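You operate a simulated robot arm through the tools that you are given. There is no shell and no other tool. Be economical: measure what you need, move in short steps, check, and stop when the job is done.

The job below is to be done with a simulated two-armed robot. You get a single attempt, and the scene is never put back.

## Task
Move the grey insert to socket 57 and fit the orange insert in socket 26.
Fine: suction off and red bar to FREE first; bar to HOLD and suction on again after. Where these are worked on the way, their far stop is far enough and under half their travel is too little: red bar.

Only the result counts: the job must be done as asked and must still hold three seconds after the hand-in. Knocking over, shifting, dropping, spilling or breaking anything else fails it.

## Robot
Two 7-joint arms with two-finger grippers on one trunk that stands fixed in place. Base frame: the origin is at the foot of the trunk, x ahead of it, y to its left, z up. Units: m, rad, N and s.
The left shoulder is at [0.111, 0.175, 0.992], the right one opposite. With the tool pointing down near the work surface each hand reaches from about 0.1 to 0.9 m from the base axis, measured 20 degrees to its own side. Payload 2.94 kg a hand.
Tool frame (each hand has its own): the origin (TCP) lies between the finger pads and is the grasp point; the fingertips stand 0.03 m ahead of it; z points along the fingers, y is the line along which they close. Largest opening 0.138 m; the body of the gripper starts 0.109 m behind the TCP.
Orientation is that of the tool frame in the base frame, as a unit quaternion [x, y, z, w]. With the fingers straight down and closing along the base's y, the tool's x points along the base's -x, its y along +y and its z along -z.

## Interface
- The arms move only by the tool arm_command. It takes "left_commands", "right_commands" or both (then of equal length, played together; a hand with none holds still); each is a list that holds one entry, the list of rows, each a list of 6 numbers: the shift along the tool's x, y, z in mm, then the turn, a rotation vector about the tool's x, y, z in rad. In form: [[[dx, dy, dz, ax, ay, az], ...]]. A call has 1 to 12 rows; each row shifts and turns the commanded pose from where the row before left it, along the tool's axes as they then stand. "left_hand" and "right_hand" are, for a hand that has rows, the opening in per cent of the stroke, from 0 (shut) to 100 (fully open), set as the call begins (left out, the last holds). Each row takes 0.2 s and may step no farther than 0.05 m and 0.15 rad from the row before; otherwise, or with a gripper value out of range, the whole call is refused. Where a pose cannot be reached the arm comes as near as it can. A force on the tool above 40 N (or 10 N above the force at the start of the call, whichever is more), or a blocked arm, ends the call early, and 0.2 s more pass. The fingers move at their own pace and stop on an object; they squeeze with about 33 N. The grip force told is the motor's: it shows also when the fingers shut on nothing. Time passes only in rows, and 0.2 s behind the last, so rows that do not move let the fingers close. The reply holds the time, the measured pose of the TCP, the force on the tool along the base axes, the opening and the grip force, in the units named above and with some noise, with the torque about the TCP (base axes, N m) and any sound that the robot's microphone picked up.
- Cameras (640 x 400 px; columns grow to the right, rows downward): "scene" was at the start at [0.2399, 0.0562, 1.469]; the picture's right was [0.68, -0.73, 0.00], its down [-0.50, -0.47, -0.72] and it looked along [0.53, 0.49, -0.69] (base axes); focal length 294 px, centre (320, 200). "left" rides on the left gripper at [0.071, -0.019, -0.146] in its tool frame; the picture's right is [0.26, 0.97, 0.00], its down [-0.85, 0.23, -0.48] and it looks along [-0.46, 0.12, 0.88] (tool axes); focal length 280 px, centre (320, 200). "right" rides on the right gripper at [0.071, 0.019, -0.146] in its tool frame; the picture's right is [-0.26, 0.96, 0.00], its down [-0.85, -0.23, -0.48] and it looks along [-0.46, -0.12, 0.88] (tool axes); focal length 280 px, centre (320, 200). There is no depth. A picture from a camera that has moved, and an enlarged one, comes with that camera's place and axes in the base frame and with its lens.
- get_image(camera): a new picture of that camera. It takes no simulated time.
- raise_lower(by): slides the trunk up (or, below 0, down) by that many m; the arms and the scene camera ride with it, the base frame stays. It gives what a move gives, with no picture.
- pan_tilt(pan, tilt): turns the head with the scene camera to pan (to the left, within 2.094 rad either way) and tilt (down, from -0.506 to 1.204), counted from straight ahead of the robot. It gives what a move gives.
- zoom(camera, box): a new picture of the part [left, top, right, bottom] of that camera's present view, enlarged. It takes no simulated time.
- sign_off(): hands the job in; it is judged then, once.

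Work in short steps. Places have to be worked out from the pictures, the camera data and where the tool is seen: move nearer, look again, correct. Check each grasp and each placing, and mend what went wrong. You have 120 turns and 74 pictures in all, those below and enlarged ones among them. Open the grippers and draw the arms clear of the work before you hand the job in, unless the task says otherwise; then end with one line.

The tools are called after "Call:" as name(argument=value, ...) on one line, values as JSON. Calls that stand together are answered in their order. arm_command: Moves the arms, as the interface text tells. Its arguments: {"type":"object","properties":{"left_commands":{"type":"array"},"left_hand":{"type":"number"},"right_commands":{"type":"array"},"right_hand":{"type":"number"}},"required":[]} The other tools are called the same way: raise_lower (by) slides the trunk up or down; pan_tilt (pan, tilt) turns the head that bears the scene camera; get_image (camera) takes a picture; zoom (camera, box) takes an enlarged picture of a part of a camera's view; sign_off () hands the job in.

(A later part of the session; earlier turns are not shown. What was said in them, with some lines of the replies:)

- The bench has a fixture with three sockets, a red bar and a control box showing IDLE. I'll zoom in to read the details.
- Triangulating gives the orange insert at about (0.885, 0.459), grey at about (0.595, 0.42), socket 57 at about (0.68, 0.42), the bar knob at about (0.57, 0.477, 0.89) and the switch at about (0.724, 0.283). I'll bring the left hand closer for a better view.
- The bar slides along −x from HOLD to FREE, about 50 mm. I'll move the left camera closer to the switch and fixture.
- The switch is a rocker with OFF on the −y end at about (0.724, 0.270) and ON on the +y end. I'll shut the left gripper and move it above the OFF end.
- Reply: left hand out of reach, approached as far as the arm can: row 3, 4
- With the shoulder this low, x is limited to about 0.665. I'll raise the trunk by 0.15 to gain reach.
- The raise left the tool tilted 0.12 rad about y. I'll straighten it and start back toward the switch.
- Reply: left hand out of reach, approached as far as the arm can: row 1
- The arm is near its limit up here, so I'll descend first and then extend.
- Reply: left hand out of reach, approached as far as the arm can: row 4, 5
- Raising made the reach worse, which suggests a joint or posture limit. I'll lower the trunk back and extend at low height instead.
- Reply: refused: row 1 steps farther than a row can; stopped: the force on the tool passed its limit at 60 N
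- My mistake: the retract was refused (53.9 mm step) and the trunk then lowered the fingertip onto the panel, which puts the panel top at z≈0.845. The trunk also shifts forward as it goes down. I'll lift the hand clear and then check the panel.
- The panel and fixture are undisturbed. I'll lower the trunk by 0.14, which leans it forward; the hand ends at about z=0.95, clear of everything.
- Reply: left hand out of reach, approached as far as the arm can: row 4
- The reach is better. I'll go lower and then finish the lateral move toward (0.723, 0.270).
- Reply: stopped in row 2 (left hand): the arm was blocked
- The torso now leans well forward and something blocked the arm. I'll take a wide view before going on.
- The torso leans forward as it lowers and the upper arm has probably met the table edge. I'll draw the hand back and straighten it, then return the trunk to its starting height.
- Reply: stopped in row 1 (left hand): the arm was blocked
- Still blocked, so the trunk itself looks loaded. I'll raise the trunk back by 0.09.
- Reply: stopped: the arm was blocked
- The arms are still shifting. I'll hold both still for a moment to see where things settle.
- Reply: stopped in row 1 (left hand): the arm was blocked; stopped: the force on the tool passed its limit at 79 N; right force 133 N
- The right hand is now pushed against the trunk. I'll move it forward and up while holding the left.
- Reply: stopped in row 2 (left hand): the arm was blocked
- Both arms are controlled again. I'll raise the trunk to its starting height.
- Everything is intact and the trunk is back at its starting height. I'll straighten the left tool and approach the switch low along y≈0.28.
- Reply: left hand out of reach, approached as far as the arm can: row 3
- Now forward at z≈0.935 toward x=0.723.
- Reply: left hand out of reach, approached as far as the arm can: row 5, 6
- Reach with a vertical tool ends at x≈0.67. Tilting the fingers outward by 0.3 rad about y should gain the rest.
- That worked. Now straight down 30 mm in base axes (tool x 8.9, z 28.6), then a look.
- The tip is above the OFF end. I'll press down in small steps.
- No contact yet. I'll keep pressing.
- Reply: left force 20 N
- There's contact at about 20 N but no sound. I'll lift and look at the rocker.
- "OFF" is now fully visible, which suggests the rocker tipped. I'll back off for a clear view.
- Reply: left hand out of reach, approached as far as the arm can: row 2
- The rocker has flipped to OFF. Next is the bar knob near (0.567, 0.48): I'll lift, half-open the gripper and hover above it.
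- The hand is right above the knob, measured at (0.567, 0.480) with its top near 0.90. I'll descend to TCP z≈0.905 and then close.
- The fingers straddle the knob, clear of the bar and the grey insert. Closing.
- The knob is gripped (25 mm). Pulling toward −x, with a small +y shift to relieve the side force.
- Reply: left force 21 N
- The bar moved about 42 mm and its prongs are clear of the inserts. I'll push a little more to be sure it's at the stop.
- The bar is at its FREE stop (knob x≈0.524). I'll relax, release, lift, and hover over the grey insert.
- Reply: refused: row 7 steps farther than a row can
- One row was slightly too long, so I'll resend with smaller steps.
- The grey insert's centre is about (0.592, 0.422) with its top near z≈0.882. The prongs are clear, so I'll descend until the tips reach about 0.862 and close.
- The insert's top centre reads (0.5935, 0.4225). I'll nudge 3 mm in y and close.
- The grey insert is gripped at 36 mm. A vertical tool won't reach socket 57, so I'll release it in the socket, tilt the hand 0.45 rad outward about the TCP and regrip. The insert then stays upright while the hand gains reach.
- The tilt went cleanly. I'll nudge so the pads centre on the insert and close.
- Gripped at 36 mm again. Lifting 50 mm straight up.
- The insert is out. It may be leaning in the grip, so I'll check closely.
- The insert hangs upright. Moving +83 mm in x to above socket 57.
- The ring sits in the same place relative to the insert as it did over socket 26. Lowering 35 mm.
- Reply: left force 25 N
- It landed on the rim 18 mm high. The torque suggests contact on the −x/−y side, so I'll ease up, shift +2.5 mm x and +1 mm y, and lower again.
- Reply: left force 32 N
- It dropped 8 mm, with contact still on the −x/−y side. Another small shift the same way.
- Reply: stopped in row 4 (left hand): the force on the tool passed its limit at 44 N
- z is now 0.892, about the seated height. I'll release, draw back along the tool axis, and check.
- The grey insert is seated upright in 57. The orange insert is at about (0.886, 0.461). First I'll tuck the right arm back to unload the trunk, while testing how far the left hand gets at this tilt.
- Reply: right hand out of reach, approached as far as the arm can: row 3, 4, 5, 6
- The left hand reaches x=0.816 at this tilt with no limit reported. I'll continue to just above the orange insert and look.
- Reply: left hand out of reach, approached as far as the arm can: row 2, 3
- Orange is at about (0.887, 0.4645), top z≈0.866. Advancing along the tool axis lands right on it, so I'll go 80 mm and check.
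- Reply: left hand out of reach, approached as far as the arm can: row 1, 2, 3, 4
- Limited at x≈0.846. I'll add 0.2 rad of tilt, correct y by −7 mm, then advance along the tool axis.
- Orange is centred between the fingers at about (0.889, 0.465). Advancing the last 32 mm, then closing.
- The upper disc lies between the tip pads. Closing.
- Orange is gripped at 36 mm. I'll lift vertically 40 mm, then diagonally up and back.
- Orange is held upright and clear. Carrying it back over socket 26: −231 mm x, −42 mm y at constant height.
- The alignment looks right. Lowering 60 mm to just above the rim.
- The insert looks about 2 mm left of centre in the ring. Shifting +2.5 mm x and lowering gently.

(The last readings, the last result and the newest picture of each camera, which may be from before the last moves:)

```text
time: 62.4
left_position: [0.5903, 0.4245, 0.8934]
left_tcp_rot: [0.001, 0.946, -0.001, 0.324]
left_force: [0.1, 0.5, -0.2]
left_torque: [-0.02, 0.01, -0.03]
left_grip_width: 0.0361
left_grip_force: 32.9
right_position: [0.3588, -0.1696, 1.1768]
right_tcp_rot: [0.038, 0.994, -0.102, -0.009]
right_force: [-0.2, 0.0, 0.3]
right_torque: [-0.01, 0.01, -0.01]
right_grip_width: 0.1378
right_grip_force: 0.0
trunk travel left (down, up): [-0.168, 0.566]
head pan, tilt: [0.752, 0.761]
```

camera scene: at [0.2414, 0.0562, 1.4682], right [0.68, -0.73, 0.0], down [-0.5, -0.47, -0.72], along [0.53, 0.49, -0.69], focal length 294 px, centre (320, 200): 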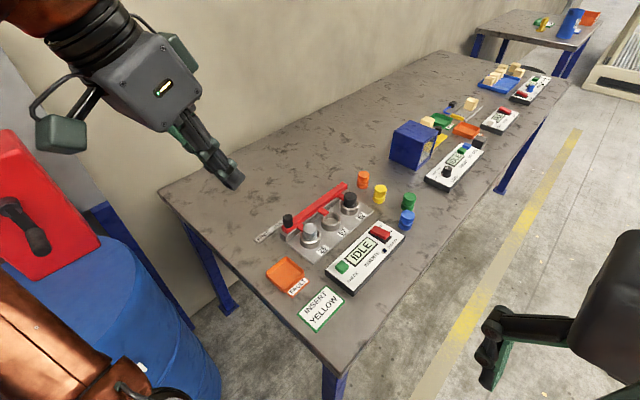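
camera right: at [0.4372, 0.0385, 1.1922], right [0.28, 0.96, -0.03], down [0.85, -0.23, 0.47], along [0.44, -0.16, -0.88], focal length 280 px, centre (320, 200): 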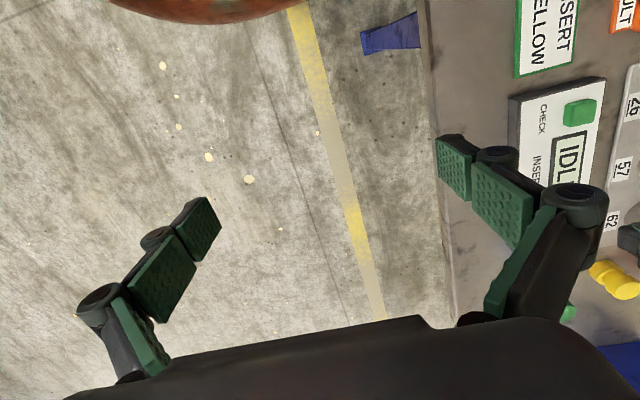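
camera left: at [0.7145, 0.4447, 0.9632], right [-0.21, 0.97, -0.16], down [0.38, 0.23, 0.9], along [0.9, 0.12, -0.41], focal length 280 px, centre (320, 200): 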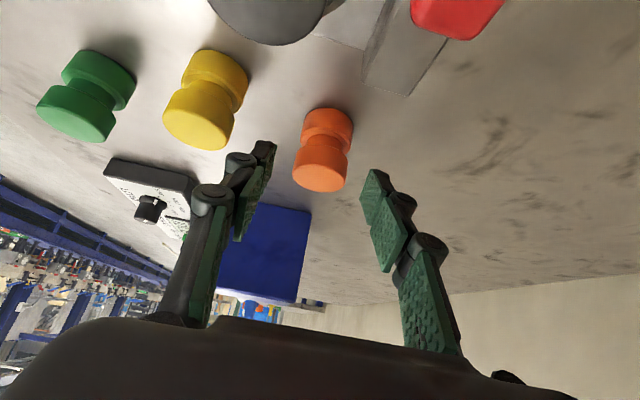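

Already below rim height with no force. Continuing down.

Call:
arm_command(left_commands=[[[2.5, 0, 3.1, 0, 0, 0], [2.5, 0, 3.1, 0, 0, 0], [2.5, 0, 3.1, 0, 0, 0], [0, 0, 0, 0, 0, 0]]])

```text
time: 63.4
left_position: [0.5907, 0.4237, 0.8816]
left_tcp_rot: [0.0, 0.946, -0.002, 0.325]
left_force: [0.0, 0.1, -1.0]
left_torque: [-0.01, 0.0, 0.0]
left_grip_width: 0.0365
left_grip_force: 33.2
right_position: [0.3583, -0.1686, 1.1768]
right_tcp_rot: [0.038, 0.994, -0.103, -0.008]
right_force: [-0.7, 0.7, 0.4]
right_torque: [-0.01, 0.02, -0.01]
right_grip_width: 0.1379
right_grip_force: 0.1
trunk travel left (down, up): [-0.168, 0.566]
head pan, tilt: [0.752, 0.761]
```

Call:
arm_command(left_commands=[[[1.2, 0, 1.6, 0, 0, 0], [1.2, 0, 1.6, 0, 0, 0], [1.2, 0, 1.6, 0, 0, 0]]])

Call:
zoom(camera="scene", box=[280, 200, 350, 256])

```text
time: 64.2
left_position: [0.5905, 0.4236, 0.8811]
left_tcp_rot: [0.001, 0.944, 0.0, 0.33]
left_force: [1.8, 1.9, 20.7]
left_torque: [-0.15, -0.24, 0.0]
left_grip_width: 0.0363
left_grip_force: 32.9
right_position: [0.357, -0.1707, 1.1782]
right_tcp_rot: [0.038, 0.994, -0.103, -0.008]
right_force: [0.2, 0.8, 0.4]
right_torque: [-0.04, -0.02, 0.02]
right_grip_width: 0.1379
right_grip_force: 0.0
trunk travel left (down, up): [-0.168, 0.566]
head pan, tilt: [0.752, 0.761]
```

```text
7.14 times, centred on (315, 228) of scene
camera zoom: at [0.2381, 0.0551, 1.4694], right [0.68, -0.73, 0.0], down [-0.5, -0.47, -0.72], along [0.53, 0.5, -0.69], focal length 2100 px, centre (356, 0)
```

zoom: 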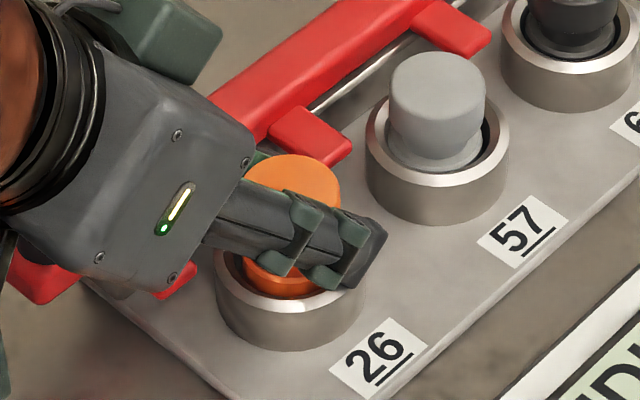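

It's on the socket floor (20 N at z=0.881). Releasing and backing out along the tool axis.

Call:
arm_command(left_commands=[[[-1, 0, -1.3, 0, 0, 0], [0, 0, 0, 0, 0, 0], [0, 0, 0, 0, 0, 0], [0, 0, -20, 0, 0, 0], [0, 0, -30, 0, 0, 0], [-10, 0, -40, 0, 0.13, 0], [-10, 0, -30, 0, 0.13, 0], [0, 0, 0, 0, 0.13, 0], [0, 0, 0, 0, 0.13, 0], [0, 0, 0, 0, 0.14, 0], [0, 0, 0, 0, 0, 0]]], left_hand=42)

Call:
zoom(camera="scene", box=[250, 180, 390, 270])

```text
time: 66.6
left_position: [0.5369, 0.4251, 0.9865]
left_tcp_rot: [0.001, 1.0, -0.001, 0.001]
left_force: [1.0, 1.1, 0.8]
left_torque: [0.02, -0.02, -0.02]
left_grip_width: 0.0578
left_grip_force: 0.1
right_position: [0.3571, -0.1682, 1.1767]
right_tcp_rot: [0.038, 0.994, -0.103, -0.009]
right_force: [0.2, 0.1, 0.9]
right_torque: [-0.02, 0.01, 0.01]
right_grip_width: 0.1381
right_grip_force: 0.0
trunk travel left (down, up): [-0.168, 0.566]
head pan, tilt: [0.752, 0.761]
```

```text
4.44 times, centred on (320, 225) of scene
camera zoom: at [0.2393, 0.0565, 1.4688], right [0.68, -0.73, 0.0], down [-0.5, -0.47, -0.72], along [0.53, 0.49, -0.69], focal length 1306 px, centre (320, 89)
```

zoom: 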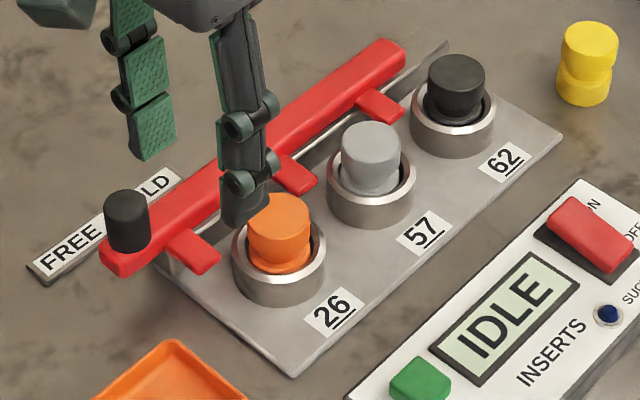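

Both inserts are seated upright. Now the bar: hover over the knob at (0.524, 0.482), descend, and grip it.

Call:
arm_command(left_commands=[[[6, 29, 0, 0, 0, 0], [7, 28, 0, 0, 0, 0], [0, 0, 30, 0, 0, 0], [0, 0, 30, 0, 0, 0], [0, 0, 21, 0, 0, 0], [0, 0, 0, 0, 0, 0]]])

Call:
get_image(camera="left")

```text
time: 68.0
left_position: [0.525, 0.4805, 0.9052]
left_tcp_rot: [0.0, 1.0, -0.001, 0.001]
left_force: [0.2, 0.5, 0.5]
left_torque: [0.0, 0.0, 0.0]
left_grip_width: 0.0577
left_grip_force: 0.0
right_position: [0.3585, -0.168, 1.1766]
right_tcp_rot: [0.038, 0.994, -0.102, -0.009]
right_force: [-0.5, 0.6, 0.7]
right_torque: [-0.03, 0.02, 0.0]
right_grip_width: 0.138
right_grip_force: 0.1
trunk travel left (down, up): [-0.168, 0.566]
head pan, tilt: [0.752, 0.761]
```

```text
9 pictures are left
camera left: at [0.4542, 0.4615, 1.0512], right [-0.26, 0.97, 0.0], down [0.85, 0.23, 0.48], along [0.46, 0.12, -0.88], focal length 280 px, centre (320, 200)
```

left: 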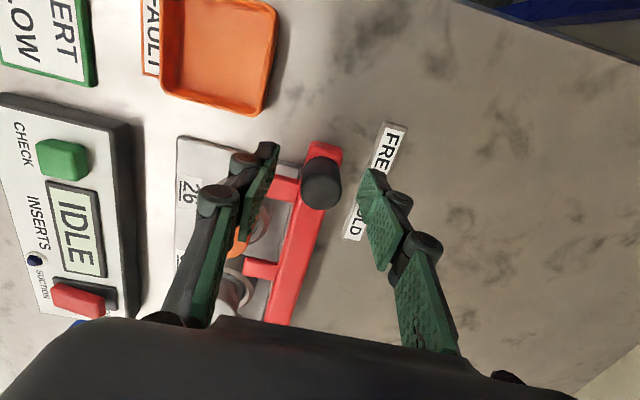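

The knob is between the fingers, slightly to the +y side. Closing and then sliding toward +x.

Call:
arm_command(left_commands=[[[0, 2, 1, 0, 0, 0], [0, 0, 0, 0, 0, 0], [0, 0, 0, 0, 0, 0], [0, 0, 0, 0, 0, 0], [0, 0, 0, 0, 0, 0]]], left_hand=0)

Call:
arm_command(left_commands=[[[-6, 1, 0, 0, 0, 0], [-8, 0, 0, 0, 0, 0], [-8, 0, 0, 0, 0, 0], [-8, 0, 0, 0, 0, 0], [-8, 0, 0, 0, 0, 0], [-6, 0, 0, 0, 0, 0]]])

Call:
zoom(camera="scene", box=[250, 180, 390, 270])

```text
time: 69.2
left_position: [0.5244, 0.4827, 0.9026]
left_tcp_rot: [0.001, 1.0, -0.002, 0.0]
left_force: [-1.8, -7.0, -6.9]
left_torque: [-0.19, 0.03, -0.03]
left_grip_width: 0.0252
left_grip_force: 45.3
right_position: [0.3588, -0.1688, 1.1768]
right_tcp_rot: [0.039, 0.994, -0.102, -0.009]
right_force: [0.7, 0.4, -0.5]
right_torque: [-0.01, 0.04, -0.02]
right_grip_width: 0.1382
right_grip_force: 0.2
trunk travel left (down, up): [-0.168, 0.566]
head pan, tilt: [0.752, 0.761]
```

```text
time: 70.6
left_position: [0.5666, 0.4828, 0.9031]
left_tcp_rot: [0.001, 1.0, -0.001, 0.0]
left_force: [-6.8, -18.0, -12.0]
left_torque: [-0.3, -0.18, -0.2]
left_grip_width: 0.0253
left_grip_force: 44.6
right_position: [0.3579, -0.1693, 1.1763]
right_tcp_rot: [0.037, 0.994, -0.103, -0.01]
right_force: [0.6, 0.2, -0.7]
right_torque: [0.01, -0.01, 0.0]
right_grip_width: 0.1381
right_grip_force: 0.1
trunk travel left (down, up): [-0.168, 0.566]
head pan, tilt: [0.752, 0.761]
```

```text
4.44 times, centred on (320, 225) of scene
camera zoom: at [0.2401, 0.0548, 1.4687], right [0.68, -0.73, 0.0], down [-0.5, -0.47, -0.72], along [0.53, 0.5, -0.69], focal length 1306 px, centre (320, 89)
```

zoom: 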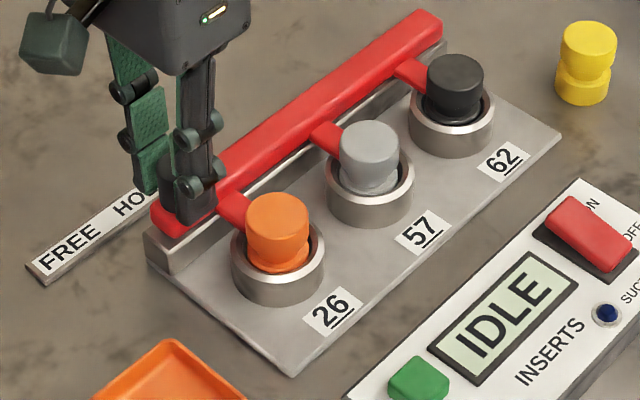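

The knob is back at x=0.567 and the prongs engage behind the inserts. One more small push to confirm the stop.

Call:
arm_command(left_commands=[[[-3, -1, 0, 0, 0, 0], [-2, 0, 0, 0, 0, 0]]])

```text
time: 71.2
left_position: [0.5681, 0.4818, 0.9033]
left_tcp_rot: [0.001, 1.0, -0.002, -0.004]
left_force: [-35.1, -10.3, -4.3]
left_torque: [-0.23, 1.08, -0.07]
left_grip_width: 0.0256
left_grip_force: 44.9
right_position: [0.3563, -0.1696, 1.1763]
right_tcp_rot: [0.037, 0.994, -0.102, -0.007]
right_force: [0.0, 0.7, 0.8]
right_torque: [-0.01, -0.03, -0.02]
right_grip_width: 0.1381
right_grip_force: 0.0
trunk travel left (down, up): [-0.168, 0.566]
head pan, tilt: [0.752, 0.761]
```

It's firmly at the stop (35 N). Releasing, lifting, closing the gripper and heading back toward the switch.

Call:
arm_command(left_commands=[[[5, 0, 0, 0, 0, 0], [0, 0, 0, 0, 0, 0], [0, 0, 0, 0, 0, 0], [0, 0, 0, 0, 0, 0], [0, 0, -40, 0, 0, 0], [0, 0, -40, 0, 0, 0], [-5, -35, 0, 0, 0, 0], [-5, -45, 0, 0, 0, 0], [-10, -45, 0, 0, 0, 0], [-10, -45, 0, 0, 0, 0], [0, 0, 0, 0, 0, 0]]], left_hand=40)

Call:
arm_command(left_commands=[[[0, 0, 0, 0, -0.15, 0], [0, 0, 0, 0, -0.15, 0], [-20, 0, 0, 0, 0, 0], [-25, 0, 6, 0, 0, 0], [-25, 0, 6, 0, 0, 0], [-25, 0, 6, 0, 0, 0], [-25, 0, 6, 0, 0, 0], [0, 0, 0, 0, 0, 0]]], left_hand=0)

```text
time: 73.6
left_position: [0.5953, 0.3136, 0.9843]
left_tcp_rot: [0.0, 1.0, -0.001, 0.001]
left_force: [1.5, -0.2, -0.3]
left_torque: [0.02, -0.02, -0.01]
left_grip_width: 0.0552
left_grip_force: 0.1
right_position: [0.3573, -0.1681, 1.1774]
right_tcp_rot: [0.037, 0.994, -0.103, -0.009]
right_force: [-0.9, 0.6, -0.1]
right_torque: [-0.01, -0.01, 0.03]
right_grip_width: 0.1378
right_grip_force: 0.1
trunk travel left (down, up): [-0.168, 0.566]
head pan, tilt: [0.752, 0.761]
```

```text
time: 75.4
left_position: [0.7186, 0.3128, 0.9977]
left_tcp_rot: [0.0, 0.989, 0.0, 0.151]
left_force: [0.2, -0.5, 0.0]
left_torque: [0.01, -0.02, -0.01]
left_grip_width: 0.0
left_grip_force: 28.7
right_position: [0.3558, -0.17, 1.1768]
right_tcp_rot: [0.038, 0.994, -0.102, -0.008]
right_force: [-0.3, -0.9, 0.6]
right_torque: [0.01, -0.04, 0.0]
right_grip_width: 0.1382
right_grip_force: 0.1
trunk travel left (down, up): [-0.168, 0.566]
head pan, tilt: [0.752, 0.761]
```

Now down to just above the ON end, TCP target (0.707, 0.306, 0.912).

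Call:
arm_command(left_commands=[[[12, -2.3, 26, 0, 0, 0], [12, -2.3, 26, 0, 0, 0], [12, -2.4, 26, 0, 0, 0], [0, 0, 0, 0, 0, 0]]])

Call:
zoom(camera="scene", box=[340, 200, 420, 264])

```text
time: 76.4
left_position: [0.7087, 0.307, 0.9114]
left_tcp_rot: [0.001, 0.989, -0.002, 0.15]
left_force: [-0.5, -0.1, -0.7]
left_torque: [-0.04, 0.01, 0.04]
left_grip_width: 0.0002
left_grip_force: 28.1
right_position: [0.3578, -0.1697, 1.1777]
right_tcp_rot: [0.038, 0.994, -0.102, -0.01]
right_force: [-0.7, -0.6, 0.2]
right_torque: [0.0, -0.03, 0.0]
right_grip_width: 0.138
right_grip_force: 0.0
trunk travel left (down, up): [-0.168, 0.566]
head pan, tilt: [0.752, 0.761]
```

```text
6.25 times, centred on (380, 232) of scene
camera zoom: at [0.2398, 0.0556, 1.4688], right [0.68, -0.73, 0.0], down [-0.5, -0.47, -0.72], along [0.53, 0.49, -0.69], focal length 1837 px, centre (-55, 0)
```

zoom: 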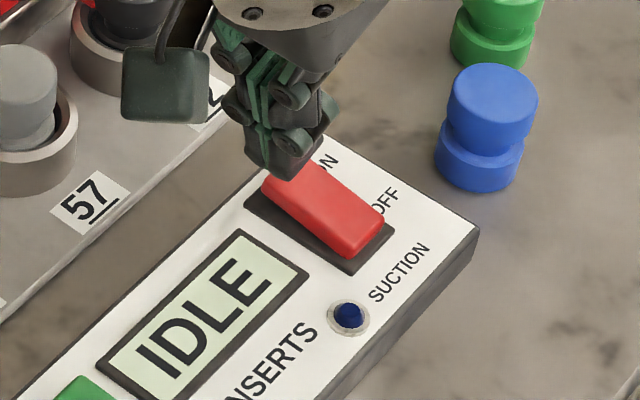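

The tip is above the ON end. Pressing down gently.

Call:
arm_command(left_commands=[[[1.8, 0, 6, 0, 0, 0], [1.8, 0, 6, 0, 0, 0], [1.5, 0, 5, 0, 0, 0], [1.5, 0, 5, 0, 0, 0], [0.9, 0, 3, 0, 0, 0], [0.9, 0, 3, 0, 0, 0]]])

```text
time: 77.8
left_position: [0.7081, 0.3039, 0.8847]
left_tcp_rot: [0.001, 0.988, -0.001, 0.152]
left_force: [-1.3, 1.0, 12.6]
left_torque: [-0.05, -0.03, 0.01]
left_grip_width: 0.0
left_grip_force: 28.6
right_position: [0.3569, -0.1698, 1.178]
right_tcp_rot: [0.038, 0.994, -0.103, -0.009]
right_force: [0.9, 0.4, 0.3]
right_torque: [0.01, -0.01, -0.03]
right_grip_width: 0.138
right_grip_force: 0.0
trunk travel left (down, up): [-0.168, 0.566]
head pan, tilt: [0.752, 0.761]
```

Contact is at the same depth as the OFF press (0.8847). I'll press slightly more, then lift, back away and look.

Call:
arm_command(left_commands=[[[0.6, 0, 2, 0, 0, 0], [-6, 0, -20, 0, 0, 0], [-9, 0, -28, 0, 0, 0], [30, 0, -20, 0, 0, 0], [40, 0, -20, 0, 0, 0], [40, 0, -10, 0, 0.1, 0], [40, 0, -10, 0, 0.1, 0], [40, 0, 0, 0, 0.1, 0], [0, 0, 0, 0, 0, 0]]])

Call:
zoom(camera="scene", box=[340, 200, 420, 264])

```text
time: 79.8
left_position: [0.507, 0.3047, 0.9417]
left_tcp_rot: [0.0, 1.0, -0.001, 0.0]
left_force: [-0.8, 0.1, 0.5]
left_torque: [0.03, 0.01, -0.03]
left_grip_width: 0.0001
left_grip_force: 28.7
right_position: [0.3586, -0.1695, 1.1756]
right_tcp_rot: [0.039, 0.994, -0.103, -0.01]
right_force: [-0.6, -0.4, 0.4]
right_torque: [0.01, -0.01, 0.0]
right_grip_width: 0.1382
right_grip_force: 0.1
trunk travel left (down, up): [-0.168, 0.566]
head pan, tilt: [0.752, 0.761]
```

```text
6.25 times, centred on (380, 232) of scene
camera zoom: at [0.2402, 0.0559, 1.4686], right [0.68, -0.73, 0.0], down [-0.5, -0.47, -0.72], along [0.53, 0.49, -0.69], focal length 1837 px, centre (-55, 0)
```

zoom: 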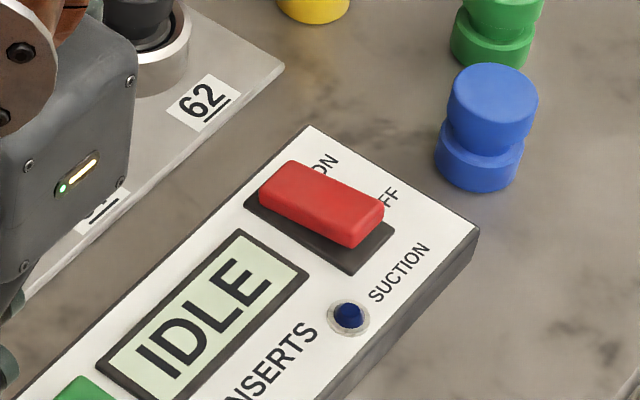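

The rocker is back to ON: the OFF end is raised, as at the start. Opening the gripper, drawing the arm clear and taking a final look.

Call:
arm_command(left_commands=[[[10, 0, -40, 0, 0, 0], [10, 10, -45, 0, 0, 0], [10, 20, -40, 0, 0, 0], [10, 20, -40, 0, 0, 0], [0, 20, -40, 0, 0, 0], [0, 20, -30, 0, 0, 0], [0, 0, 0, 0, 0, 0]]], left_hand=100)

Call:
zoom(camera="scene", box=[240, 150, 430, 290])

```text
time: 81.4
left_position: [0.4666, 0.3968, 1.1769]
left_tcp_rot: [0.001, 1.0, -0.002, 0.001]
left_force: [0.6, 0.7, 0.0]
left_torque: [-0.03, 0.02, 0.01]
left_grip_width: 0.1379
left_grip_force: 0.0
right_position: [0.3589, -0.1682, 1.1768]
right_tcp_rot: [0.039, 0.994, -0.102, -0.009]
right_force: [-0.6, -0.5, -0.9]
right_torque: [0.01, 0.01, 0.01]
right_grip_width: 0.138
right_grip_force: 0.1
trunk travel left (down, up): [-0.168, 0.566]
head pan, tilt: [0.752, 0.761]
```

```text
2.86 times, centred on (335, 220) of scene
camera zoom: at [0.2402, 0.0558, 1.4686], right [0.68, -0.73, 0.0], down [-0.5, -0.47, -0.72], along [0.53, 0.49, -0.69], focal length 840 px, centre (277, 143)
```

zoom: 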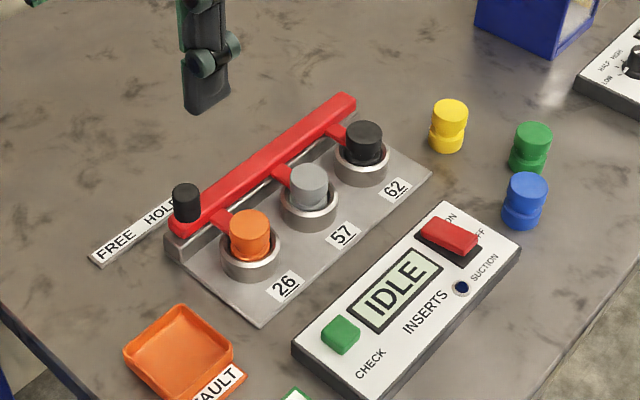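

The picture shows grey in 57, orange in 26, the bar at HOLD and suction ON, with nothing else moved. Handing in.

Call:
sign_off()

```text
The job is handed in.
```

The grey insert is in socket 57 and the orange insert is in socket 26. The red bar was pushed to its HOLD stop and the suction rocker is back to ON (its LED looked dark throughout); early on a fingertip pressed the control panel at about 60 N, with no visible damage.
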